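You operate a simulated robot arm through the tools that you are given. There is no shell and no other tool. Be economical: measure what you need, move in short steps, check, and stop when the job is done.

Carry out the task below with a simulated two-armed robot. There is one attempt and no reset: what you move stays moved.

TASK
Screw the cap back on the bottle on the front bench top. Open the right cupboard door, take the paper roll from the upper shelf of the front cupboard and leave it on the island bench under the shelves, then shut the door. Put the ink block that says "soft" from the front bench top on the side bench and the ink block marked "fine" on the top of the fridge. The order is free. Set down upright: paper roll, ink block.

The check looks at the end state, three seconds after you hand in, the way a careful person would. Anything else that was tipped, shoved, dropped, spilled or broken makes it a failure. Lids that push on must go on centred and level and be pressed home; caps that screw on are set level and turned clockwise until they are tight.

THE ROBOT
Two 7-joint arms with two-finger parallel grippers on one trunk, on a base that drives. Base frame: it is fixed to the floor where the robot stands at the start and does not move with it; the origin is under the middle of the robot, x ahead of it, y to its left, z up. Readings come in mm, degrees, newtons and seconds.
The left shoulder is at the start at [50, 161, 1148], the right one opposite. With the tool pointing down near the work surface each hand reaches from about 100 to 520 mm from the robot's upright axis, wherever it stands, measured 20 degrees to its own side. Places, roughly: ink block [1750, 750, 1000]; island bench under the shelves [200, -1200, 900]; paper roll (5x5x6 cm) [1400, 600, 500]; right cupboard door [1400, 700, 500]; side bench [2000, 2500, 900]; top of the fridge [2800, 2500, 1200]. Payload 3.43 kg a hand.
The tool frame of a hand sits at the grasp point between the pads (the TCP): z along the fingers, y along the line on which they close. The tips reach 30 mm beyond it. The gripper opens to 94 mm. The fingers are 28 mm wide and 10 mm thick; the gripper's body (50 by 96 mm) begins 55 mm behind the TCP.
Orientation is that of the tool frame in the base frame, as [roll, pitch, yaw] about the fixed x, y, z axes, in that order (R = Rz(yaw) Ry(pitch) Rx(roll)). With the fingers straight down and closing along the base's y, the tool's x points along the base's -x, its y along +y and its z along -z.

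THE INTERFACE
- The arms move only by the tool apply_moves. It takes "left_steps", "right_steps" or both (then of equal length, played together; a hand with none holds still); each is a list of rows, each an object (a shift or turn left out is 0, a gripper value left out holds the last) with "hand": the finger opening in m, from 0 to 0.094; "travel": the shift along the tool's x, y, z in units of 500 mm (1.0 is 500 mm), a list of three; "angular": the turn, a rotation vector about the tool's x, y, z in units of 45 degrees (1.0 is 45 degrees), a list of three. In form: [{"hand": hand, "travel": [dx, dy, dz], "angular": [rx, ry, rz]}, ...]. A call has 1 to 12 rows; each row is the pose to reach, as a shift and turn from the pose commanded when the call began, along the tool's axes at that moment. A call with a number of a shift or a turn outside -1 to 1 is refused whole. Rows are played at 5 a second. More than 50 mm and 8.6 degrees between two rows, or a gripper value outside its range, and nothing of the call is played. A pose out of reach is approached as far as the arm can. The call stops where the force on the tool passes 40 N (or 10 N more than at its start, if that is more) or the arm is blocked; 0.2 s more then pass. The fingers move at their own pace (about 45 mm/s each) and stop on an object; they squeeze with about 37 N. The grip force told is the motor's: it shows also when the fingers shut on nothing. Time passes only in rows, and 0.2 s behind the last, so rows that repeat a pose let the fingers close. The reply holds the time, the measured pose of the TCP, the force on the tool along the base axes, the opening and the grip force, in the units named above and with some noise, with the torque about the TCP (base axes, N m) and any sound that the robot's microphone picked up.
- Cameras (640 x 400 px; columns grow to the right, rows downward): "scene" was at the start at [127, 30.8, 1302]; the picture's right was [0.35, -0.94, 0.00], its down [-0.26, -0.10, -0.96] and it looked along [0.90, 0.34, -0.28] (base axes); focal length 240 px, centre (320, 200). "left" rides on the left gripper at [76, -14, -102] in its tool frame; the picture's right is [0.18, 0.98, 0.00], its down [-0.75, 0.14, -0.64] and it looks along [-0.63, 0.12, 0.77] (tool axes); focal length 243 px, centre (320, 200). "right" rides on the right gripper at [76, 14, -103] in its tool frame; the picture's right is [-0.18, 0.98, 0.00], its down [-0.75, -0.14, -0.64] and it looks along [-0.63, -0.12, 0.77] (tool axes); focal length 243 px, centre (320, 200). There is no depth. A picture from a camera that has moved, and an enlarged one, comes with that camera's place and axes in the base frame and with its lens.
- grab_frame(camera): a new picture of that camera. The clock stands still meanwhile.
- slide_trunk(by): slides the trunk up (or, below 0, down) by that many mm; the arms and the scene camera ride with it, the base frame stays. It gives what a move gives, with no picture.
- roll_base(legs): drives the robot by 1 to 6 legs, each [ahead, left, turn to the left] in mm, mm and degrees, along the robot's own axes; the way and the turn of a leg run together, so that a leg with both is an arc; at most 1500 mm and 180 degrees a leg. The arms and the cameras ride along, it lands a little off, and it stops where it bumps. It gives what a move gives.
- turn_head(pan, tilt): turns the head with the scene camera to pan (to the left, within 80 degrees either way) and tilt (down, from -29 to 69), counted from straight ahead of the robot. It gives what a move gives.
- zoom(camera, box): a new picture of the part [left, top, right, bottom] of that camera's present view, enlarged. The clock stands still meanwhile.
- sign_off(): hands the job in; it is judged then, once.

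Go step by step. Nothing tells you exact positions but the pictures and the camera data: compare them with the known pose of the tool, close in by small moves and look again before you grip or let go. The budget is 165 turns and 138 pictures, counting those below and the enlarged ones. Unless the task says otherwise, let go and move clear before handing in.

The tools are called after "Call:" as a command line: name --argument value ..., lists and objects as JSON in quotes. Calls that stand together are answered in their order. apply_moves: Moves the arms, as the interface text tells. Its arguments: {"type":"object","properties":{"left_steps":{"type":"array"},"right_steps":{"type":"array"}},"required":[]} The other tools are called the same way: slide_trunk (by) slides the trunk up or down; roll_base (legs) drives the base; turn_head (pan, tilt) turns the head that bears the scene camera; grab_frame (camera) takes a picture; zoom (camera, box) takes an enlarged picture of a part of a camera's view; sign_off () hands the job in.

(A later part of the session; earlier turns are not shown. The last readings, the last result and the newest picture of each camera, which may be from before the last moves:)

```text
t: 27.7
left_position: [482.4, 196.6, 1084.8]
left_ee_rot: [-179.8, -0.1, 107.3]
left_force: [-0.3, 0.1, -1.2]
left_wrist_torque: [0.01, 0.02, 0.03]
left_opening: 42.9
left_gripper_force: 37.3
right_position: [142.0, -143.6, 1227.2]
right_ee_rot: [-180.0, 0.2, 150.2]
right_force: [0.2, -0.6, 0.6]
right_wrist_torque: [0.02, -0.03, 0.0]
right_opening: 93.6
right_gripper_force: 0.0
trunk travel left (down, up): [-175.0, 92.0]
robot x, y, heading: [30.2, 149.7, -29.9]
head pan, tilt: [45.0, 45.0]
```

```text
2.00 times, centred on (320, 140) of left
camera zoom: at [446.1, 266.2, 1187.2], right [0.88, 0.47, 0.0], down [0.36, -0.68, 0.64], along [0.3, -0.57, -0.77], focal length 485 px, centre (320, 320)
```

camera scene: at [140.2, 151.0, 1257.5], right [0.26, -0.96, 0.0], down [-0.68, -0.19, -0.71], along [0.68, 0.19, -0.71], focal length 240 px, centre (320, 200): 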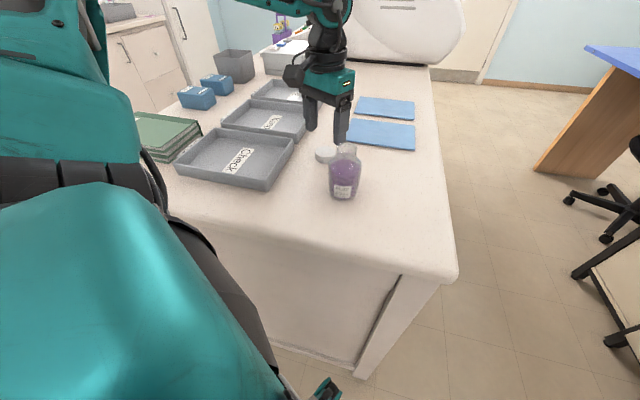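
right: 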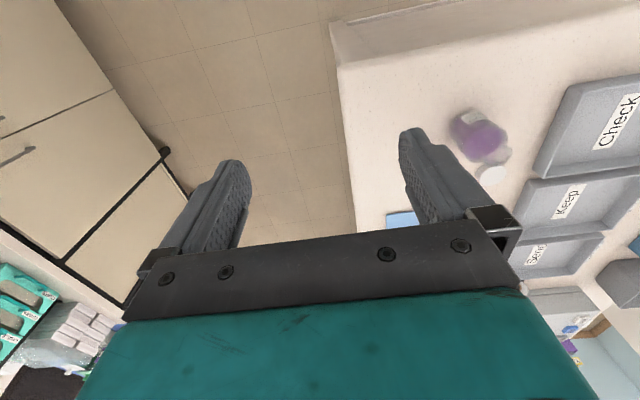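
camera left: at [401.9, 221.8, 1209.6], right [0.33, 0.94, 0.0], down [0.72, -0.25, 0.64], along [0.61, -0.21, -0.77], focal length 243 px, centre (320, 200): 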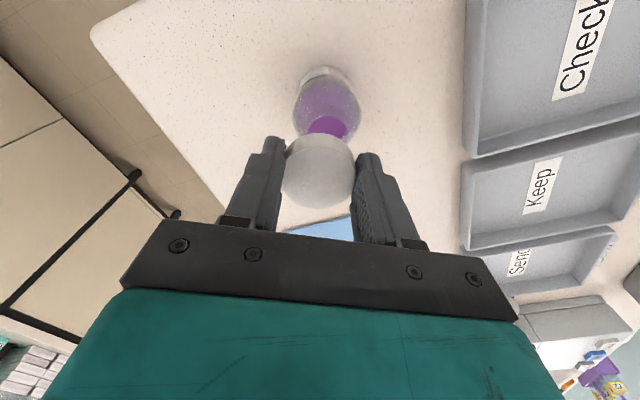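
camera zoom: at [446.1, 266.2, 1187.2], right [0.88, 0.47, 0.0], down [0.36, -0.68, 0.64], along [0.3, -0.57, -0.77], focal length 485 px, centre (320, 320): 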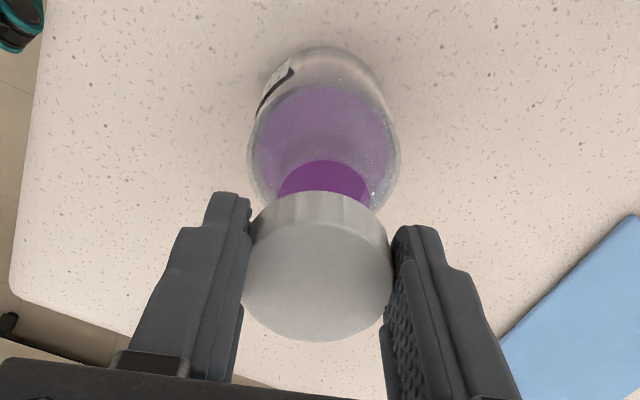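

Cap centre is ~9 mm off in the grip; the neck is at about (483, 199.5). Shift 11 mm and lower gently onto the neck; I'll regrip centred afterwards.

Call:
apply_moves --left_steps '[{"travel": [0.023, 0.003, 0.0]}, {"travel": [0.023, 0.003, 0.014]}, {"travel": [0.023, 0.003, 0.028]}, {"travel": [0.023, 0.003, 0.034]}, {"travel": [0.023, 0.003, 0.04]}]'

Call:
zoom --camera "scene" --box '[300, 90, 400, 210]'

Call:
zoom --camera "left" --box '[240, 40, 400, 240]'

```text
t: 28.9
left_position: [480.2, 207.4, 1067.4]
left_ee_rot: [179.7, 0.3, 107.2]
left_force: [1.7, 2.7, 24.5]
left_wrist_torque: [-0.49, -0.22, 0.1]
left_opening: 42.6
left_gripper_force: 36.3
right_position: [140.8, -143.6, 1227.2]
right_ee_rot: [179.9, 0.2, 150.1]
right_force: [0.2, 0.0, -0.1]
right_wrist_torque: [-0.02, -0.02, 0.01]
right_opening: 94.2
right_gripper_force: 0.1
trunk travel left (down, up): [-175.0, 92.0]
robot x, y, heading: [30.8, 155.4, -29.6]
head pan, tilt: [45.0, 45.0]
```

```text
3.33 times, centred on (350, 150) of scene
camera zoom: at [138.7, 151.7, 1258.1], right [0.26, -0.96, 0.0], down [-0.68, -0.19, -0.71], along [0.68, 0.19, -0.71], focal length 800 px, centre (220, 367)
```

zoom: 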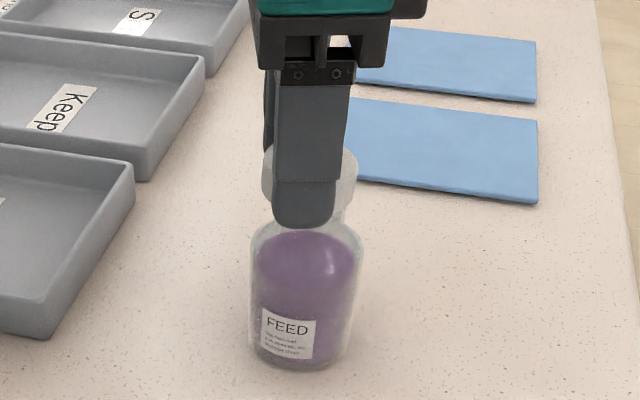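

```text
2.00 times, centred on (320, 140) of left
camera zoom: at [443.6, 277.7, 1168.6], right [0.88, 0.47, 0.0], down [0.35, -0.68, 0.65], along [0.3, -0.57, -0.76], focal length 485 px, centre (320, 320)
```

zoom: 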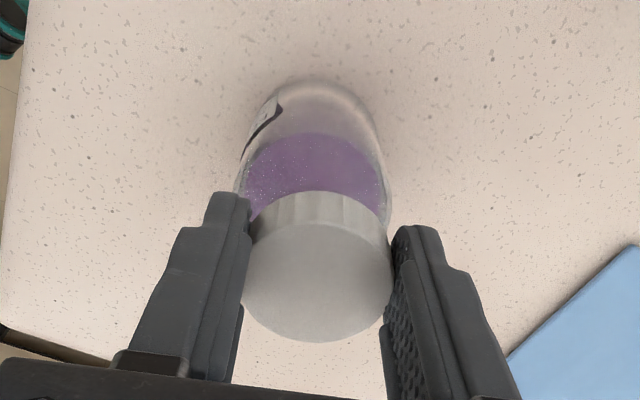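

Contact torque says the cap is now slightly too far in +y (previously too far in −y). Shift back about 4 mm and press lightly.

Call:
apply_moves --left_steps '[{"travel": [0, 0, -0.008]}, {"travel": [-0.008, 0.002, -0.008]}, {"travel": [-0.008, 0.002, 0.0]}, {"travel": [-0.008, 0.002, 0.004]}, {"travel": [-0.008, 0.002, 0.004]}]'

```text
t: 29.9
left_position: [481.8, 203.5, 1066.2]
left_ee_rot: [179.7, 0.6, 107.1]
left_force: [-3.5, 2.1, 18.3]
left_wrist_torque: [-0.32, 0.18, -0.08]
left_opening: 43.2
left_gripper_force: 37.1
right_position: [140.9, -143.5, 1228.0]
right_ee_rot: [180.0, 0.1, 150.2]
right_force: [-0.2, -0.2, -0.7]
right_wrist_torque: [0.01, 0.0, 0.04]
right_opening: 94.2
right_gripper_force: 0.1
trunk travel left (down, up): [-175.0, 92.0]
robot x, y, heading: [28.2, 151.7, -29.9]
head pan, tilt: [45.0, 45.0]
stopped in row 5 (left hand): the force on the tool passed its limit (the readings are from after the stop); the commanded pose is now the measured one
```

Continue the search: cap should go about 2.5 mm further toward −y and 1 mm back.

Call:
apply_moves --left_steps '[{"travel": [0, 0, -0.006]}, {"travel": [-0.0042, -0.0036, -0.006]}, {"travel": [-0.0042, -0.0036, 0.0]}, {"travel": [-0.0042, -0.0036, 0.004]}, {"travel": [-0.0042, -0.0036, 0.004]}]'

Call:
zoom --camera "scene" --box '[300, 90, 400, 210]'

```text
t: 31.1
left_position: [479.7, 201.8, 1065.8]
left_ee_rot: [179.6, 0.7, 107.1]
left_force: [-1.3, 2.7, 35.6]
left_wrist_torque: [-0.68, 0.17, -0.08]
left_opening: 42.9
left_gripper_force: 36.6
right_position: [139.1, -142.4, 1228.1]
right_ee_rot: [179.9, 0.1, 150.2]
right_force: [-0.2, -0.6, 0.3]
right_wrist_torque: [0.01, 0.02, 0.01]
right_opening: 94.0
right_gripper_force: 0.0
trunk travel left (down, up): [-175.0, 92.0]
robot x, y, heading: [26.7, 153.3, -29.7]
head pan, tilt: [45.0, 45.0]
```

```text
3.33 times, centred on (350, 150) of scene
camera zoom: at [137.5, 151.8, 1258.1], right [0.26, -0.96, 0.0], down [-0.68, -0.19, -0.71], along [0.68, 0.19, -0.71], focal length 800 px, centre (220, 367)
```

zoom: 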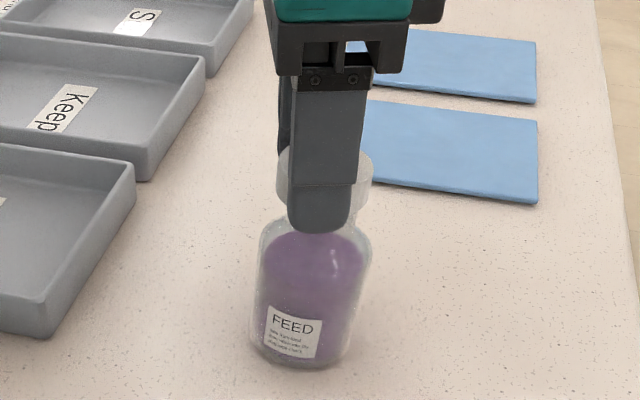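

The bottle leans with the cap, so the cap is actually engaged over the neck. Move back to the upright position and ease the pressure.

Call:
apply_moves --left_steps '[{"travel": [0.003, 0.001, -0.003]}, {"travel": [0.007, 0.003, -0.003]}, {"travel": [0.0104, 0.004, -0.002]}, {"travel": [0.0104, 0.004, -0.002]}]'

Call:
zoom --camera "scene" --box '[300, 90, 400, 210]'

Call:
zoom --camera "left" --box '[240, 40, 400, 240]'

```text
t: 32.1
left_position: [481.2, 206.6, 1064.5]
left_ee_rot: [179.8, 0.5, 107.1]
left_force: [-2.9, -1.3, 24.7]
left_wrist_torque: [-0.65, 0.08, -0.07]
left_opening: 42.9
left_gripper_force: 36.6
right_position: [140.2, -143.8, 1227.5]
right_ee_rot: [179.9, 0.2, 150.2]
right_force: [-0.2, 0.4, 0.6]
right_wrist_torque: [0.01, 0.0, -0.01]
right_opening: 94.2
right_gripper_force: 0.2
trunk travel left (down, up): [-175.0, 92.0]
robot x, y, heading: [24.2, 154.8, -29.8]
head pan, tilt: [45.0, 45.0]
```

```text
3.33 times, centred on (350, 150) of scene
camera zoom: at [138.1, 151.2, 1257.7], right [0.26, -0.96, 0.0], down [-0.68, -0.19, -0.71], along [0.68, 0.19, -0.71], focal length 800 px, centre (220, 367)
```

zoom: 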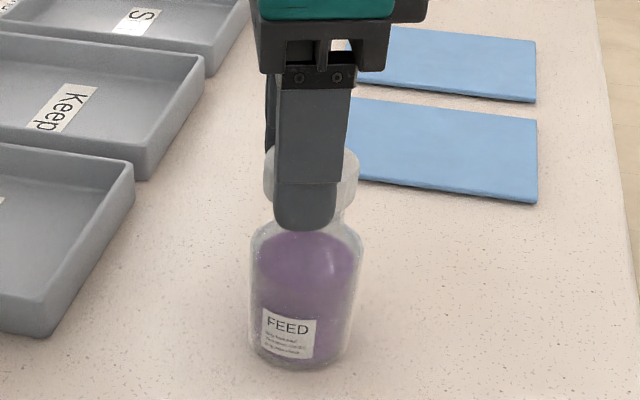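

```text
2.00 times, centred on (320, 140) of left
camera zoom: at [444.1, 277.0, 1166.3], right [0.89, 0.47, 0.0], down [0.35, -0.67, 0.65], along [0.3, -0.57, -0.76], focal length 485 px, centre (320, 320)
```

zoom: 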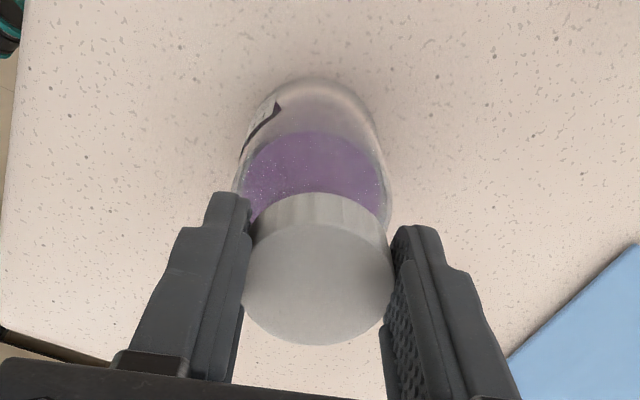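

The bottle is upright again with the cap on. Ease up, open, and look at how the cap sits.

Call:
apply_moves --left_steps '[{"travel": [0, 0, -0.003]}, {"travel": [0, 0, -0.003], "hand": 0.055}, {"travel": [0, 0, -0.003], "hand": 0.065}, {"travel": [0, 0, -0.003], "hand": 0.065}]'

Call:
zoom --camera "scene" --box '[300, 90, 400, 210]'

Call:
zoom --camera "left" --box '[240, 40, 400, 240]'

```text
t: 33.1
left_position: [483.9, 207.8, 1065.4]
left_ee_rot: [179.9, 0.4, 107.1]
left_force: [0.8, -0.1, -0.7]
left_wrist_torque: [0.0, 0.02, -0.03]
left_opening: 64.9
left_gripper_force: 0.1
right_position: [142.1, -144.0, 1227.2]
right_ee_rot: [179.9, 0.1, 150.2]
right_force: [0.3, 0.2, 0.5]
right_wrist_torque: [0.01, -0.02, 0.01]
right_opening: 94.2
right_gripper_force: 0.0
trunk travel left (down, up): [-175.0, 92.0]
robot x, y, heading: [27.3, 150.9, -29.6]
head pan, tilt: [45.0, 45.0]
```

```text
3.33 times, centred on (350, 150) of scene
camera zoom: at [140.1, 151.5, 1257.4], right [0.26, -0.96, 0.0], down [-0.68, -0.19, -0.71], along [0.68, 0.19, -0.71], focal length 800 px, centre (220, 367)
```

zoom: 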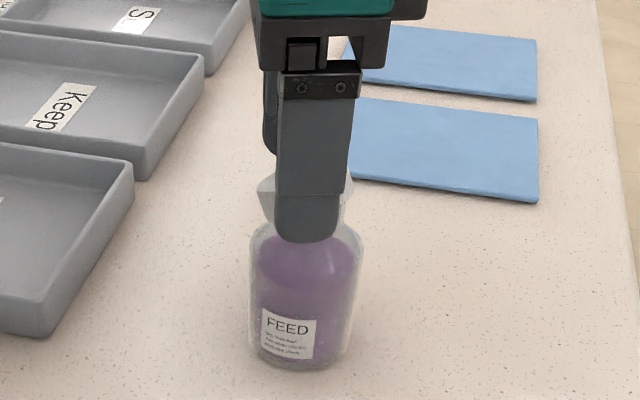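

```text
2.00 times, centred on (320, 140) of left
camera zoom: at [446.3, 277.5, 1166.5], right [0.88, 0.47, 0.0], down [0.36, -0.68, 0.65], along [0.3, -0.57, -0.76], focal length 485 px, centre (320, 320)
```

zoom: 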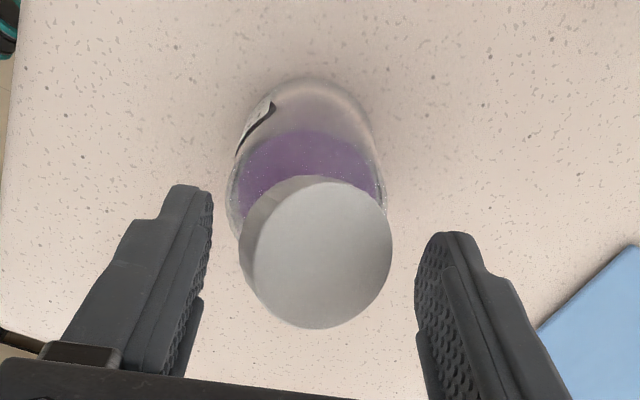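

The cap is perched tilted toward −x. Its low side lies along the closing direction, so closing the pads will level it; first recentre the hand on it by ~6 mm, then grip and lift.

Call:
apply_moves --left_steps '[{"travel": [-0.006, 0, 0]}, {"travel": [-0.012, 0, 0]}, {"travel": [-0.012, 0, 0], "hand": 0.03}, {"travel": [-0.012, 0, 0], "hand": 0.03}, {"travel": [-0.012, 0, 0], "hand": 0.03}, {"travel": [-0.012, 0, -0.02], "hand": 0.03}, {"travel": [-0.012, 0, -0.04], "hand": 0.03}, {"travel": [-0.012, 0, -0.04], "hand": 0.03}]'

Call:
zoom --camera "scene" --box '[300, 90, 400, 210]'

Call:
zoom --camera "left" --box '[240, 40, 400, 240]'

```text
t: 34.9
left_position: [484.3, 201.8, 1085.5]
left_ee_rot: [180.0, 0.3, 107.2]
left_force: [0.8, 0.5, 0.3]
left_wrist_torque: [0.01, -0.02, -0.02]
left_opening: 43.0
left_gripper_force: 36.9
right_position: [142.3, -143.0, 1227.4]
right_ee_rot: [-180.0, 0.0, 150.2]
right_force: [-0.7, 0.6, 0.1]
right_wrist_torque: [0.0, 0.07, 0.0]
right_opening: 94.1
right_gripper_force: 0.1
trunk travel left (down, up): [-175.0, 92.0]
robot x, y, heading: [22.3, 151.5, -29.5]
head pan, tilt: [45.0, 45.0]
```

```text
3.33 times, centred on (350, 150) of scene
camera zoom: at [140.2, 151.5, 1257.5], right [0.26, -0.96, 0.0], down [-0.68, -0.19, -0.71], along [0.68, 0.19, -0.71], focal length 800 px, centre (220, 367)
```

zoom: 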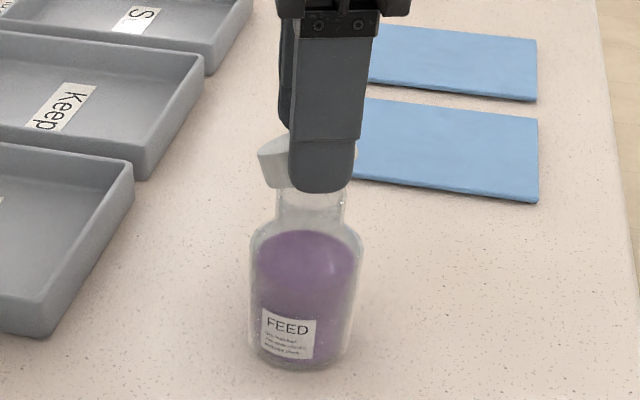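

```text
2.00 times, centred on (320, 140) of left
camera zoom: at [447.4, 271.6, 1186.4], right [0.89, 0.47, 0.0], down [0.35, -0.68, 0.65], along [0.3, -0.57, -0.76], focal length 485 px, centre (320, 320)
```

zoom: 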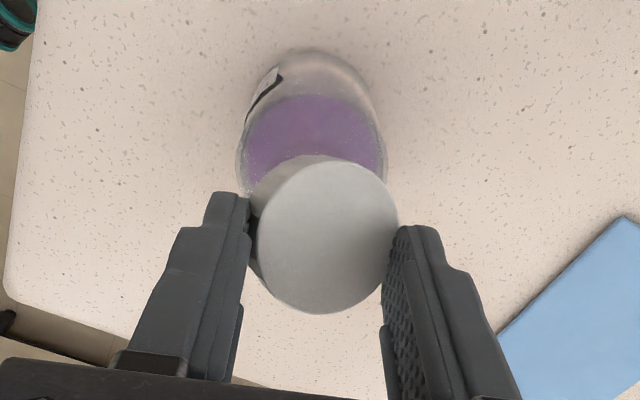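

The cap is tilted in the grip. I'll set it down on free bench to the right of the bottle so it settles flat, then regrip it centred.

Call:
apply_moves --left_steps '[{"travel": [0, 0, -0.06]}, {"travel": [-0.06, -0.025, -0.06]}, {"travel": [-0.12, -0.05, -0.06]}, {"travel": [-0.17, -0.074, -0.06]}, {"travel": [-0.17, -0.074, 0.03]}, {"travel": [-0.17, -0.074, 0.11]}, {"travel": [-0.17, -0.074, 0.18]}, {"travel": [-0.17, -0.074, 0.2]}, {"travel": [-0.17, -0.074, 0.214]}, {"travel": [-0.17, -0.074, 0.214]}]'

Call:
zoom --camera "scene" --box '[300, 90, 420, 240]'

```text
t: 37.1
left_position: [474.3, 108.9, 980.0]
left_ee_rot: [179.7, 0.6, 107.2]
left_force: [-2.2, 0.2, 26.8]
left_wrist_torque: [0.54, -0.02, 0.0]
left_opening: 43.8
left_gripper_force: 36.9
right_position: [140.1, -143.4, 1227.1]
right_ee_rot: [179.8, 0.2, 150.2]
right_force: [-0.1, -0.3, 0.5]
right_wrist_torque: [-0.02, 0.03, 0.0]
right_opening: 94.5
right_gripper_force: 0.1
trunk travel left (down, up): [-175.0, 92.0]
robot x, y, heading: [26.1, 149.6, -29.6]
head pan, tilt: [45.0, 45.0]
```

```text
2.67 times, centred on (360, 165) of scene
camera zoom: at [138.1, 151.5, 1257.9], right [0.26, -0.96, 0.0], down [-0.68, -0.19, -0.71], along [0.68, 0.19, -0.71], focal length 640 px, centre (213, 293)
```

zoom: 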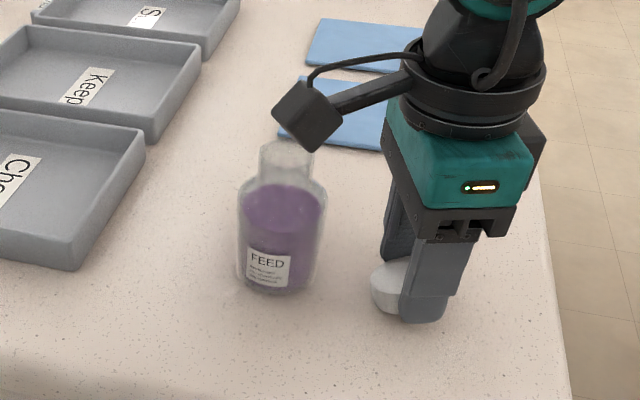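

Open to let the cap settle, and check with the wrist camera.

Call:
apply_moves --left_steps '[{"hand": 0.06, "travel": [0, 0, -0.004]}, {"hand": 0.075, "travel": [0, 0, -0.004]}, {"hand": 0.08, "travel": [0, 0, -0.02]}, {"hand": 0.08, "travel": [0, 0, -0.04], "angular": [0.005, 0.01, 0]}]'

Call:
grab_frame --camera "left"

Call:
zoom --camera "scene" --box '[300, 90, 420, 240]'

```text
t: 38.1
left_position: [473.9, 108.3, 998.9]
left_ee_rot: [-179.8, -0.2, 107.2]
left_force: [-0.1, 0.8, 0.4]
left_wrist_torque: [-0.01, 0.01, 0.02]
left_opening: 80.0
left_gripper_force: 0.0
right_position: [142.8, -142.9, 1228.0]
right_ee_rot: [179.9, 0.2, 150.3]
right_force: [-0.2, -0.3, 0.2]
right_wrist_torque: [-0.03, 0.04, 0.0]
right_opening: 94.1
right_gripper_force: 0.1
trunk travel left (down, up): [-175.0, 92.0]
robot x, y, heading: [24.3, 150.2, -29.5]
head pan, tilt: [45.0, 45.0]
```

```text
91 pictures are left
camera left: at [438.6, 178.0, 1100.7], right [0.88, 0.47, 0.0], down [0.36, -0.68, 0.64], along [0.3, -0.57, -0.77], focal length 243 px, centre (320, 200)
```

left: 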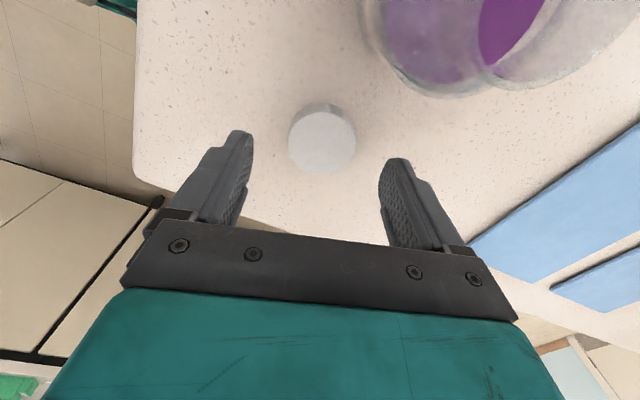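

```text
2.67 times, centred on (360, 165) of scene
camera zoom: at [140.2, 151.5, 1257.4], right [0.26, -0.96, 0.0], down [-0.68, -0.19, -0.71], along [0.68, 0.19, -0.71], focal length 640 px, centre (213, 293)
```

zoom: 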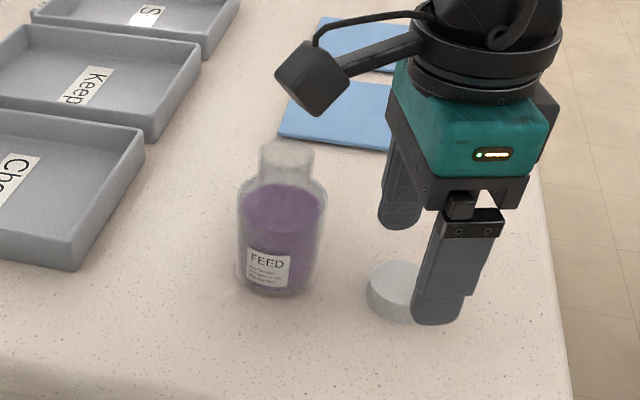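

The cap lies flat. I'll squeeze it along one axis, then along the perpendicular one, so it ends up exactly centred on the TCP.

Call:
apply_moves --left_steps '[{"travel": [0.014, 0.002, 0.02]}, {"travel": [0.014, 0.002, 0.052]}, {"travel": [0.014, 0.002, 0.052], "hand": 0.03}, {"travel": [0.014, 0.002, 0.052], "hand": 0.03}, {"travel": [0.014, 0.002, 0.052], "hand": 0.03}, {"travel": [0.014, 0.002, 0.052], "hand": 0.08}, {"travel": [0.014, 0.002, 0.052], "hand": 0.08}, {"travel": [0.014, 0.002, 0.052], "hand": 0.08}]'

Call:
apply_moves --left_steps '[{"angular": [0, 0, -0.17]}, {"angular": [0, 0, -0.34]}, {"angular": [0, 0, -0.5]}, {"angular": [0, 0, -0.67]}, {"angular": [0, 0, -0.84]}, {"angular": [0, 0, -1.0]}, {"angular": [0, 0, -1.0]}]'

Call:
apply_moves --left_steps '[{"angular": [0, 0, -0.17]}, {"angular": [0, 0, -0.34]}, {"angular": [0, 0, -0.5]}, {"angular": [0, 0, -0.67]}, {"angular": [0, 0, -0.84]}, {"angular": [0, 0, -1.0]}, {"angular": [0, 0, -1.0]}]'

```text
t: 39.9
left_position: [473.8, 116.7, 972.7]
left_ee_rot: [-179.9, -0.1, 107.2]
left_force: [0.1, 0.6, -1.0]
left_wrist_torque: [0.02, -0.03, -0.02]
left_opening: 80.0
left_gripper_force: 0.1
right_position: [141.9, -143.6, 1228.2]
right_ee_rot: [-179.9, 0.1, 150.1]
right_force: [-0.1, -0.2, 0.8]
right_wrist_torque: [-0.04, 0.01, 0.0]
right_opening: 94.2
right_gripper_force: 0.0
trunk travel left (down, up): [-175.0, 92.0]
robot x, y, heading: [26.9, 151.1, -29.9]
head pan, tilt: [45.0, 45.0]
```

```text
t: 41.5
left_position: [473.0, 115.2, 972.3]
left_ee_rot: [180.0, -0.1, 152.3]
left_force: [0.0, -0.3, 0.3]
left_wrist_torque: [-0.01, 0.02, 0.01]
left_opening: 80.1
left_gripper_force: 0.1
right_position: [141.7, -143.7, 1228.3]
right_ee_rot: [-180.0, 0.1, 150.2]
right_force: [-0.1, 0.7, 0.0]
right_wrist_torque: [-0.03, 0.01, 0.01]
right_opening: 94.3
right_gripper_force: 0.0
trunk travel left (down, up): [-175.0, 92.0]
robot x, y, heading: [28.0, 152.0, -29.9]
head pan, tilt: [45.0, 45.0]
```

```text
t: 43.1
left_position: [473.3, 116.2, 973.6]
left_ee_rot: [179.8, -0.1, -162.7]
left_force: [-0.4, 0.4, -0.4]
left_wrist_torque: [0.02, 0.04, -0.01]
left_opening: 80.2
left_gripper_force: 0.1
right_position: [141.8, -142.8, 1227.4]
right_ee_rot: [179.9, 0.1, 150.2]
right_force: [0.0, 0.4, 0.8]
right_wrist_torque: [0.02, -0.01, -0.03]
right_opening: 93.9
right_gripper_force: 0.0
trunk travel left (down, up): [-175.0, 92.0]
robot x, y, heading: [31.8, 150.3, -29.5]
head pan, tilt: [45.0, 45.0]
```

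Now squeeze along the perpendicular axis, keep hold, and view.

Call:
apply_moves --left_steps '[{"hand": 0.03}, {"hand": 0.03}, {"hand": 0.03}, {"hand": 0.03}]'

Call:
zoom --camera "left" --box '[240, 40, 400, 240]'

```text
t: 44.1
left_position: [473.7, 117.3, 972.9]
left_ee_rot: [179.9, -0.1, -163.0]
left_force: [-0.7, -0.2, 0.1]
left_wrist_torque: [0.01, 0.01, 0.01]
left_opening: 43.0
left_gripper_force: 37.3
right_position: [141.4, -142.7, 1226.8]
right_ee_rot: [-180.0, 0.2, 150.2]
right_force: [0.4, -0.1, -0.2]
right_wrist_torque: [0.0, -0.01, -0.02]
right_opening: 94.0
right_gripper_force: 0.0
trunk travel left (down, up): [-175.0, 92.0]
robot x, y, heading: [28.3, 152.5, -29.7]
head pan, tilt: [45.0, 45.0]
```

```text
2.00 times, centred on (320, 140) of left
camera zoom: at [404.4, 81.3, 1074.4], right [-0.47, 0.89, 0.0], down [0.68, 0.36, 0.64], along [0.57, 0.3, -0.77], focal length 485 px, centre (320, 320)
```

zoom: 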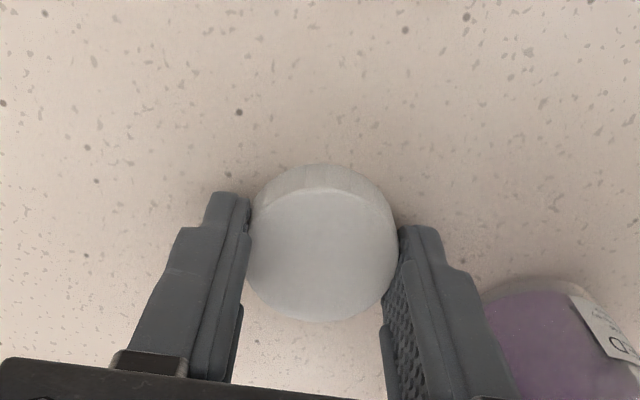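

Now the cap is centred in the grip. Lift and hover beside the bottle so the wrist camera looks nearly straight down on the neck.

Call:
apply_moves --left_steps '[{"travel": [0, 0, -0.09]}, {"travel": [0, 0, -0.18]}, {"travel": [0, 0, -0.274]}, {"travel": [-0.053, 0.05, -0.28]}, {"travel": [-0.105, 0.1, -0.28]}, {"travel": [-0.157, 0.15, -0.28]}, {"travel": [-0.157, 0.15, -0.28]}]'

Call:
zoom --camera "left" --box '[220, 0, 420, 200]'

```text
t: 45.7
left_position: [527.2, 209.9, 1110.1]
left_ee_rot: [179.9, -0.2, -162.9]
left_force: [0.2, -0.2, -0.7]
left_wrist_torque: [-0.04, -0.01, 0.03]
left_opening: 42.8
left_gripper_force: 36.8
right_position: [141.9, -143.5, 1226.5]
right_ee_rot: [-180.0, 0.1, 150.1]
right_force: [-0.7, -0.8, 0.8]
right_wrist_torque: [-0.03, 0.04, -0.05]
right_opening: 93.5
right_gripper_force: 0.0
trunk travel left (down, up): [-175.0, 92.0]
robot x, y, heading: [29.2, 150.7, -29.9]
head pan, tilt: [45.0, 45.0]
```

```text
2.00 times, centred on (320, 100) of left
camera zoom: at [458.9, 174.3, 1212.9], right [-0.47, 0.89, 0.0], down [0.68, 0.36, 0.64], along [0.57, 0.3, -0.77], focal length 485 px, centre (320, 400)
```

zoom: 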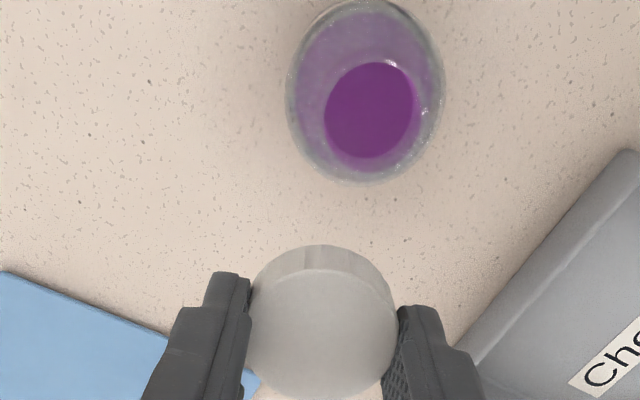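

The neck axis is at about (476, 202) from this near-vertical view. Move the cap there and lower to just above the rim.

Call:
apply_moves --left_steps '[{"travel": [0.051, 0.0075, 0]}, {"travel": [0.1022, 0.0149, 0]}, {"travel": [0.1022, 0.0149, 0.04]}, {"travel": [0.1022, 0.0149, 0.074]}, {"travel": [0.1022, 0.0149, 0.08]}, {"travel": [0.1022, 0.0149, 0.085]}]'

Call:
zoom --camera "scene" --box '[300, 90, 400, 210]'

```text
t: 47.1
left_position: [473.2, 202.3, 1069.9]
left_ee_rot: [179.9, -0.1, -162.9]
left_force: [-0.2, 0.7, 0.8]
left_wrist_torque: [0.05, -0.01, 0.0]
left_opening: 42.7
left_gripper_force: 37.4
right_position: [142.6, -143.5, 1227.2]
right_ee_rot: [180.0, 0.1, 150.1]
right_force: [1.0, -0.2, 0.5]
right_wrist_torque: [0.02, 0.0, 0.01]
right_opening: 93.9
right_gripper_force: 0.1
trunk travel left (down, up): [-175.0, 92.0]
robot x, y, heading: [28.8, 151.2, -29.6]
head pan, tilt: [45.0, 45.0]
```

```text
3.33 times, centred on (350, 150) of scene
camera zoom: at [140.2, 151.5, 1257.5], right [0.26, -0.96, 0.0], down [-0.68, -0.19, -0.71], along [0.68, 0.19, -0.71], focal length 800 px, centre (220, 367)
```

zoom: 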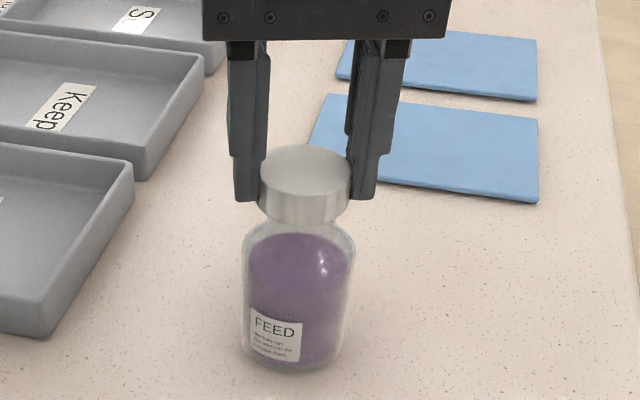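

Cap looks aligned over the neck. Lower gently to contact.

Call:
apply_moves --left_steps '[{"travel": [-0.002, 0, 0.004]}, {"travel": [-0.002, 0, 0.008]}, {"travel": [-0.002, 0, 0.012]}, {"travel": [-0.002, 0, 0.015]}, {"travel": [-0.002, 0, 0.018]}]'

Call:
zoom --camera "scene" --box '[300, 90, 400, 210]'

```text
t: 48.0
left_position: [475.8, 201.6, 1068.2]
left_ee_rot: [-179.4, 0.4, -162.9]
left_force: [-1.6, 2.6, 19.9]
left_wrist_torque: [0.17, -0.22, 0.06]
left_opening: 43.0
left_gripper_force: 37.6
right_position: [140.8, -142.9, 1227.1]
right_ee_rot: [179.9, 0.2, 150.2]
right_force: [0.1, -1.1, -0.9]
right_wrist_torque: [0.01, -0.01, 0.03]
right_opening: 94.1
right_gripper_force: 0.0
trunk travel left (down, up): [-175.0, 92.0]
robot x, y, heading: [28.1, 151.4, -29.5]
head pan, tilt: [45.0, 45.0]
stopped in row 4 (left hand): the force on the tool passed its limit (the readings are from after the stop); the commanded pose is now the measured one
```

```text
3.33 times, centred on (350, 150) of scene
camera zoom: at [138.8, 151.9, 1257.4], right [0.26, -0.96, 0.0], down [-0.68, -0.19, -0.71], along [0.68, 0.19, -0.71], focal length 800 px, centre (220, 367)
```

zoom: 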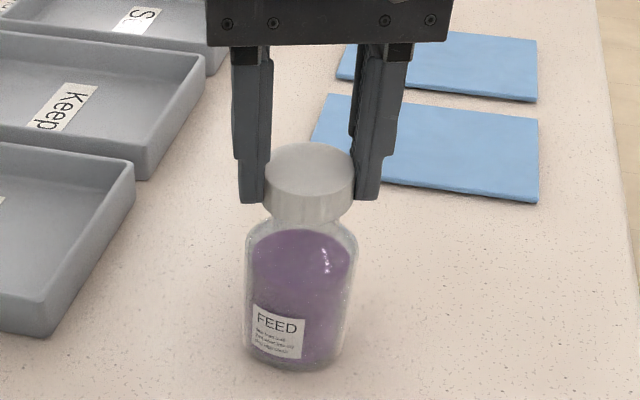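

Contact torque shows the rim bearing on the cap's +x side, so the cap should go a few mm toward +x. Lift 2 mm, shift 3 mm, retry.

Call:
apply_moves --left_steps '[{"travel": [0, 0, -0.006], "angular": [0.012, 0.01, 0]}, {"travel": [-0.0063, 0, -0.006], "angular": [0.012, 0.01, 0]}, {"travel": [-0.0063, 0, -0.001], "angular": [0.012, 0.01, 0]}, {"travel": [-0.0063, 0, 0.003], "angular": [0.012, 0.01, 0]}, {"travel": [-0.0063, 0, 0.006], "angular": [0.012, 0.01, 0]}]'

```text
t: 49.2
left_position: [479.5, 200.6, 1068.4]
left_ee_rot: [-178.5, 0.2, -162.9]
left_force: [-3.8, 3.2, 21.0]
left_wrist_torque: [0.22, -0.22, 0.04]
left_opening: 43.3
left_gripper_force: 36.5
right_position: [141.2, -142.6, 1228.2]
right_ee_rot: [-179.9, 0.1, 150.1]
right_force: [-0.1, -0.7, 0.4]
right_wrist_torque: [-0.01, -0.01, -0.01]
right_opening: 94.1
right_gripper_force: 0.0
trunk travel left (down, up): [-175.0, 92.0]
robot x, y, heading: [27.1, 150.4, -29.6]
head pan, tilt: [45.0, 45.0]
stopped in row 5 (left hand): the force on the tool passed its limit (the readings are from after the stop); the commanded pose is now the measured one
```

Still bearing on +x; I also tilted the hand the wrong way. Level it, shift another 2.5 mm and retry gently.

Call:
apply_moves --left_steps '[{"travel": [0, 0, -0.006], "angular": [-0.033, 0, 0]}, {"travel": [-0.005, 0.001, -0.006], "angular": [-0.033, 0, 0]}, {"travel": [-0.005, 0.001, -0.002], "angular": [-0.033, 0, 0]}, {"travel": [-0.005, 0.001, 0.002], "angular": [-0.033, 0, 0]}, {"travel": [-0.005, 0.001, 0.005], "angular": [-0.033, 0, 0]}]'

Call:
zoom --camera "left" --box '[240, 20, 400, 220]'

Call:
zoom --camera "scene" --box '[300, 90, 400, 210]'

```text
t: 50.4
left_position: [479.9, 202.7, 1066.2]
left_ee_rot: [-179.9, 0.4, -163.0]
left_force: [-4.6, 1.4, 38.0]
left_wrist_torque: [0.2, -0.54, -0.01]
left_opening: 43.7
left_gripper_force: 37.1
right_position: [138.9, -143.0, 1227.9]
right_ee_rot: [179.9, 0.3, 150.2]
right_force: [-1.2, -0.9, -0.7]
right_wrist_torque: [-0.02, -0.03, -0.02]
right_opening: 94.0
right_gripper_force: 0.1
trunk travel left (down, up): [-175.0, 92.0]
robot x, y, heading: [25.8, 151.4, -29.5]
head pan, tilt: [45.0, 45.0]
```

```text
2.00 times, centred on (320, 120) of left
camera zoom: at [411.4, 167.2, 1167.4], right [-0.46, 0.89, 0.0], down [0.68, 0.35, 0.65], along [0.57, 0.3, -0.76], focal length 485 px, centre (320, 360)
```

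zoom: 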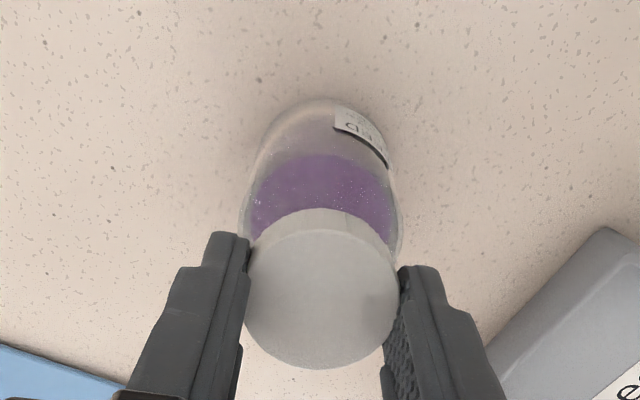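

```text
3.33 times, centred on (350, 150) of scene
camera zoom: at [136.6, 151.4, 1258.3], right [0.26, -0.96, 0.0], down [-0.68, -0.19, -0.71], along [0.68, 0.19, -0.7], focal length 800 px, centre (220, 367)
```

zoom: 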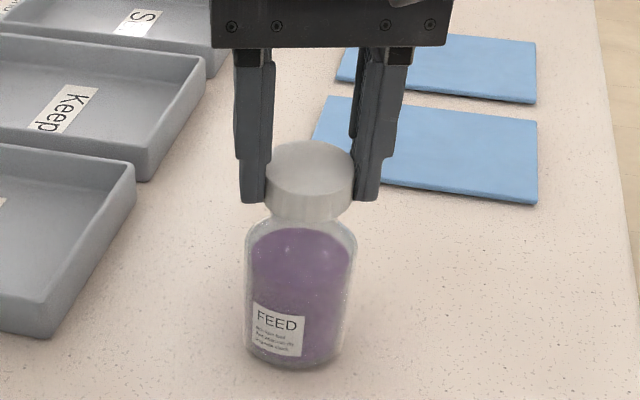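

Vision says cap and bottle are concentric near x≈477.5. I'll recentre there with light contact and release so the cap can seat itself, then look.

Call:
apply_moves --left_steps '[{"travel": [0, 0, -0.006], "angular": [0, 0.009, 0]}, {"travel": [0.005, 0, -0.006], "angular": [0, 0.009, 0]}, {"travel": [0.005, 0, -0.003], "angular": [0, 0.009, 0]}, {"travel": [0.005, 0, -0.003], "angular": [0, 0.009, 0], "hand": 0.046}, {"travel": [0.005, 0, -0.003], "angular": [0, 0.009, 0], "hand": 0.06}, {"travel": [0.005, 0, -0.003], "angular": [0, 0.009, 0], "hand": 0.06}]'

Call:
zoom --camera "scene" --box '[300, 90, 400, 210]'

Call:
zoom --camera "left" --box '[240, 20, 400, 220]'

```text
t: 51.8
left_position: [480.8, 203.2, 1063.3]
left_ee_rot: [179.6, -0.5, -162.8]
left_force: [0.7, 0.4, 0.0]
left_wrist_torque: [0.0, -0.04, 0.02]
left_opening: 59.8
left_gripper_force: 0.1
right_position: [142.1, -142.8, 1227.6]
right_ee_rot: [-180.0, 0.1, 150.2]
right_force: [-0.3, 0.5, 0.6]
right_wrist_torque: [-0.01, -0.02, -0.01]
right_opening: 94.1
right_gripper_force: 0.1
trunk travel left (down, up): [-175.0, 92.0]
robot x, y, heading: [24.7, 152.2, -29.7]
head pan, tilt: [45.0, 45.0]
```

```text
3.33 times, centred on (350, 150) of scene
camera zoom: at [140.1, 151.6, 1257.4], right [0.26, -0.96, 0.0], down [-0.68, -0.19, -0.71], along [0.68, 0.19, -0.71], focal length 800 px, centre (220, 367)
```

zoom: 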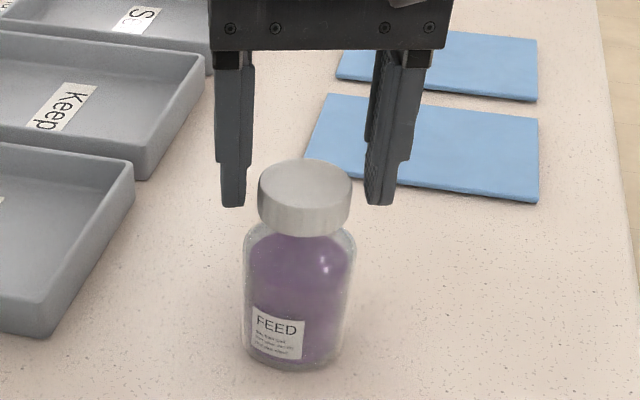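

```text
2.00 times, centred on (320, 120) of left
camera zoom: at [412.9, 167.2, 1165.9], right [-0.46, 0.89, 0.01], down [0.69, 0.35, 0.64], along [0.56, 0.3, -0.77], focal length 485 px, centre (320, 360)
```

zoom: 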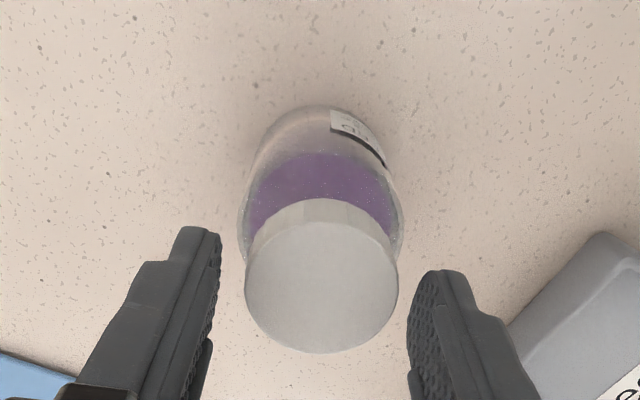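

The cap dropped onto the neck and sits level. Regrip ~6 mm lower and begin turning clockwise.

Call:
apply_moves --left_steps '[{"travel": [0, 0, 0.006], "angular": [0.009, -0.011, 0]}, {"travel": [0, 0, 0.012], "angular": [0.009, -0.011, 0]}, {"travel": [0, 0, 0.012], "angular": [0.009, -0.011, 0], "hand": 0.03}, {"travel": [0, 0, 0.012], "angular": [0.009, -0.011, 0], "hand": 0.03}, {"travel": [0, 0, 0.012], "angular": [0.009, -0.011, 0], "hand": 0.03}]'

Call:
apply_moves --left_steps '[{"angular": [0, 0, 0.16]}, {"angular": [0, 0, 0.33]}, {"angular": [0, 0, 0.5]}, {"travel": [0, 0, 0.0005], "angular": [0, 0, 0.66]}, {"travel": [0, 0, 0.0008], "angular": [0, 0, 0.83]}, {"travel": [0, 0, 0.001], "angular": [0, 0, 0.99]}]'

Call:
zoom --camera "scene" --box '[300, 90, 400, 210]'

```text
t: 53.0
left_position: [479.8, 203.3, 1057.1]
left_ee_rot: [180.0, 0.0, -162.9]
left_force: [0.8, 0.3, 0.4]
left_wrist_torque: [0.0, -0.02, 0.02]
left_opening: 43.4
left_gripper_force: 37.1
right_position: [141.4, -143.3, 1227.5]
right_ee_rot: [180.0, 0.1, 150.2]
right_force: [-0.1, 0.1, -0.2]
right_wrist_torque: [-0.02, -0.01, -0.02]
right_opening: 94.0
right_gripper_force: 0.1
trunk travel left (down, up): [-175.0, 92.0]
robot x, y, heading: [22.6, 154.6, -29.6]
head pan, tilt: [45.0, 45.0]
```

```text
t: 54.4
left_position: [479.7, 203.4, 1058.0]
left_ee_rot: [-180.0, 0.0, 152.4]
left_force: [0.1, -0.8, -1.8]
left_wrist_torque: [0.01, 0.02, -0.02]
left_opening: 43.4
left_gripper_force: 37.1
right_position: [142.5, -142.7, 1228.1]
right_ee_rot: [180.0, 0.1, 150.2]
right_force: [-0.2, 0.1, 0.0]
right_wrist_torque: [0.04, 0.03, -0.02]
right_opening: 94.2
right_gripper_force: 0.0
trunk travel left (down, up): [-175.0, 92.0]
robot x, y, heading: [26.0, 152.4, -29.6]
head pan, tilt: [45.0, 45.0]
```

```text
3.33 times, centred on (350, 150) of scene
camera zoom: at [140.2, 151.7, 1257.4], right [0.26, -0.96, 0.0], down [-0.68, -0.19, -0.71], along [0.68, 0.19, -0.71], focal length 800 px, centre (220, 367)
```

zoom: 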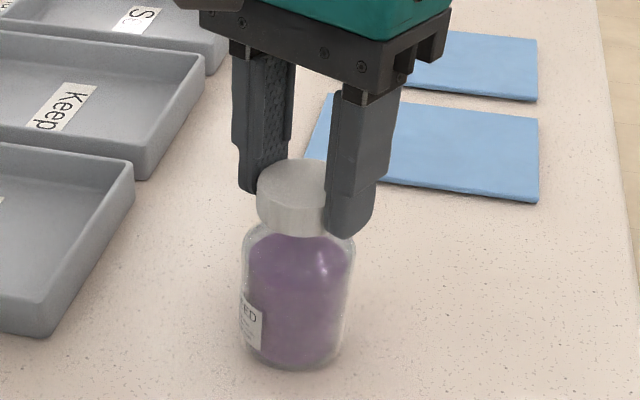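

The bottle turned along with the cap, so I must hold the bottle with the right hand. Start bringing the right hand round toward a low, tilted side grip.

Call:
apply_moves --right_steps '[{"travel": [-0.02, 0.058, 0.02], "angular": [0, 0, -0.16], "hand": 0.09}, {"travel": [-0.04, 0.116, 0.04], "angular": [0, 0, -0.33]}, {"travel": [-0.06, 0.174, 0.06], "angular": [0, 0, -0.5]}, {"travel": [-0.08, 0.232, 0.08], "angular": [0, 0, -0.66]}, {"travel": [-0.1, 0.29, 0.1], "angular": [0, 0, -0.83]}, {"travel": [-0.124, 0.348, 0.12], "angular": [0, 0, -1.0]}, {"travel": [-0.124, 0.348, 0.12], "angular": [0, 0, -1.0]}]'

Call:
apply_moves --right_steps '[{"angular": [0, -0.16, 0]}, {"angular": [0, -0.33, 0]}, {"angular": [0, -0.5, 0]}, {"angular": [0, -0.66, 0]}, {"angular": [0, -0.83, 0]}, {"angular": [0, -1.0, 0]}, {"angular": [0, -1.0, 0]}]'

```text
t: 56.0
left_position: [479.4, 202.7, 1058.7]
left_ee_rot: [-180.0, 0.0, 152.5]
left_force: [-0.8, -0.2, -1.5]
left_wrist_torque: [-0.04, -0.01, -0.02]
left_opening: 43.0
left_gripper_force: 36.6
right_position: [282.3, -20.8, 1165.7]
right_ee_rot: [-180.0, 0.1, -164.7]
right_force: [-0.1, 0.3, 0.0]
right_wrist_torque: [-0.02, -0.03, -0.02]
right_opening: 89.9
right_gripper_force: 0.1
trunk travel left (down, up): [-175.0, 92.0]
robot x, y, heading: [28.6, 147.4, -29.4]
head pan, tilt: [45.0, 45.0]
```

```text
t: 57.6
left_position: [480.1, 202.0, 1057.0]
left_ee_rot: [180.0, 0.0, 152.5]
left_force: [0.2, 0.4, -0.8]
left_wrist_torque: [-0.01, -0.01, -0.04]
left_opening: 42.9
left_gripper_force: 37.6
right_position: [282.6, -23.5, 1168.3]
right_ee_rot: [-180.0, 45.2, -164.7]
right_force: [0.3, 0.6, -0.5]
right_wrist_torque: [-0.04, 0.0, -0.03]
right_opening: 90.0
right_gripper_force: 0.1
trunk travel left (down, up): [-175.0, 92.0]
robot x, y, heading: [26.9, 153.1, -29.7]
head pan, tilt: [45.0, 45.0]
```

Orientation is good. Move to the pre-grasp pose behind the bottle.

Call:
apply_moves --right_steps '[{"travel": [-0.0056, 0.0405, 0.059], "angular": [-0.034, -0.032, -0.034]}, {"travel": [-0.0113, 0.081, 0.118], "angular": [-0.068, -0.064, -0.068]}, {"travel": [-0.017, 0.1216, 0.177], "angular": [-0.101, -0.095, -0.101]}, {"travel": [-0.0225, 0.162, 0.236], "angular": [-0.135, -0.127, -0.135]}, {"travel": [-0.028, 0.203, 0.295], "angular": [-0.169, -0.159, -0.169]}, {"travel": [-0.034, 0.243, 0.354], "angular": [-0.202, -0.19, -0.202]}, {"travel": [-0.0394, 0.2838, 0.4126], "angular": [-0.236, -0.222, -0.236]}, {"travel": [-0.0394, 0.2838, 0.4126], "angular": [-0.236, -0.222, -0.236]}]'

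Call:
grab_frame --camera "right"

Call:
grab_frame --camera "scene"

```text
t: 59.4
left_position: [480.1, 203.0, 1056.8]
left_ee_rot: [-180.0, 0.0, 152.5]
left_force: [0.5, -1.2, -1.5]
left_wrist_torque: [-0.02, 0.01, 0.0]
left_opening: 43.0
left_gripper_force: 36.9
right_position: [399.6, 156.6, 1034.6]
right_ee_rot: [-177.6, 54.9, -147.8]
right_force: [0.6, 0.3, -0.8]
right_wrist_torque: [-0.02, 0.04, 0.02]
right_opening: 90.2
right_gripper_force: 0.0
trunk travel left (down, up): [-175.0, 92.0]
robot x, y, heading: [27.6, 148.5, -29.6]
head pan, tilt: [45.0, 45.0]
```

```text
80 pictures are left
camera right: at [281.7, 105.7, 1031.2], right [-0.4, 0.91, 0.13], down [-0.02, -0.15, 0.99], along [0.91, 0.4, 0.08], focal length 243 px, centre (320, 200)
```

right: 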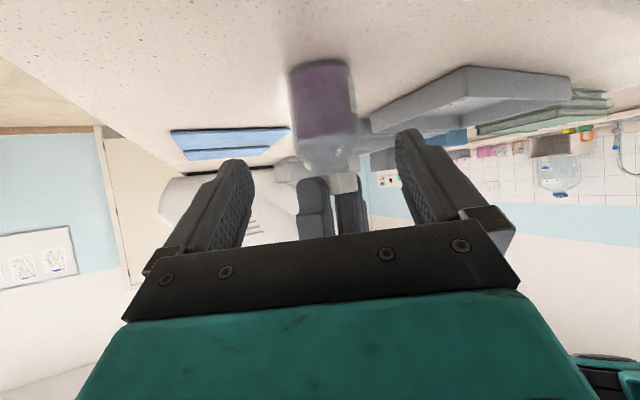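

```text
79 pictures are left
camera scene: at [140.2, 151.6, 1257.4], right [0.26, -0.96, 0.0], down [-0.68, -0.19, -0.71], along [0.68, 0.19, -0.71], focal length 240 px, centre (320, 200)
```

scene: 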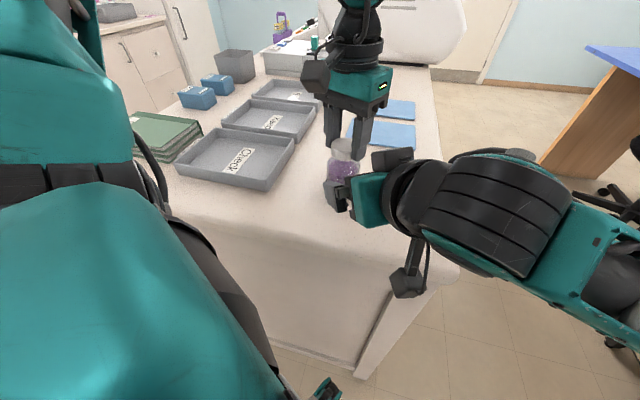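

The right hand is lined up. Turn the left hand back ccw so its fingers are clear of the right palm, then advance the right hand around the bottle.

Call:
apply_moves --left_steps '[{"hand": 0.06}, {"hand": 0.06, "angular": [0, 0, -0.16]}, {"angular": [0, 0, -0.33]}, {"angular": [0, 0, -0.5]}, {"angular": [0, 0, -0.66]}, {"angular": [0, 0, -0.83]}, {"angular": [0, 0, -1.0]}, {"angular": [0, 0, -1.0]}]'

Call:
apply_moves --right_steps '[{"travel": [0, -0.002, 0.05]}, {"travel": [0, -0.004, 0.1]}, {"travel": [0, -0.005, 0.15]}, {"travel": [0, -0.005, 0.198]}, {"travel": [0, -0.005, 0.198]}]'

Call:
grab_frame --camera "right"

Call:
zoom --camera "scene" --box '[290, 90, 410, 230]'

```text
t: 61.2
left_position: [480.4, 202.7, 1057.7]
left_ee_rot: [180.0, 0.0, -162.5]
left_force: [-0.3, 0.5, 0.4]
left_wrist_torque: [-0.01, -0.01, 0.0]
left_opening: 60.0
left_gripper_force: 0.2
right_position: [399.1, 156.4, 1035.0]
right_ee_rot: [-177.6, 54.9, -147.9]
right_force: [-0.5, -0.2, -0.5]
right_wrist_torque: [0.02, 0.01, 0.01]
right_opening: 90.2
right_gripper_force: 0.1
trunk travel left (down, up): [-175.0, 92.0]
robot x, y, heading: [24.5, 152.8, -29.7]
head pan, tilt: [45.0, 45.0]
```

```text
t: 62.4
left_position: [480.9, 203.2, 1056.6]
left_ee_rot: [-179.9, 0.0, -162.5]
left_force: [0.1, -0.4, 0.3]
left_wrist_torque: [-0.02, 0.0, -0.01]
left_opening: 60.0
left_gripper_force: 0.1
right_position: [472.1, 195.0, 977.9]
right_ee_rot: [-177.6, 54.9, -147.9]
right_force: [-0.5, 0.1, 0.0]
right_wrist_torque: [-0.02, 0.02, -0.04]
right_opening: 90.0
right_gripper_force: 0.0
trunk travel left (down, up): [-175.0, 92.0]
robot x, y, heading: [24.4, 151.9, -29.6]
head pan, tilt: [45.0, 45.0]
```

```text
78 pictures are left
camera right: at [354.3, 144.0, 974.9], right [-0.4, 0.91, 0.13], down [-0.02, -0.15, 0.99], along [0.91, 0.4, 0.08], focal length 243 px, centre (320, 200)
```

right: 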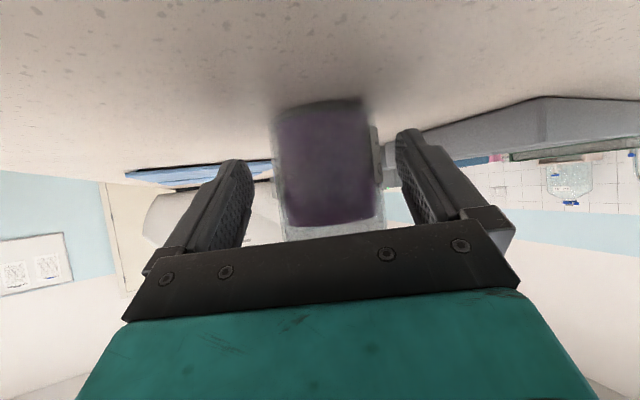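

```text
2.86 times, centred on (350, 160) of scene
camera zoom: at [140.0, 151.6, 1257.5], right [0.26, -0.96, 0.0], down [-0.68, -0.19, -0.71], along [0.68, 0.19, -0.71], focal length 686 px, centre (234, 314)
```

zoom: 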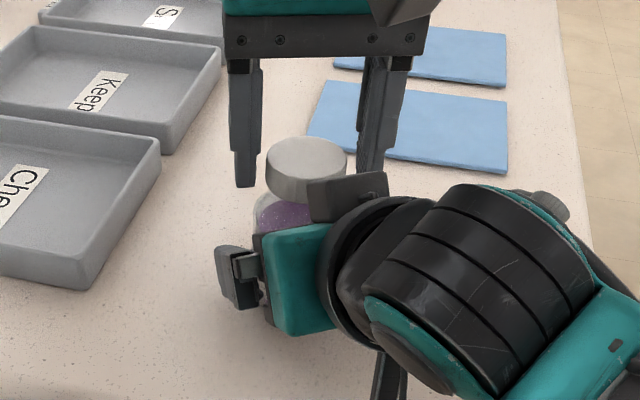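

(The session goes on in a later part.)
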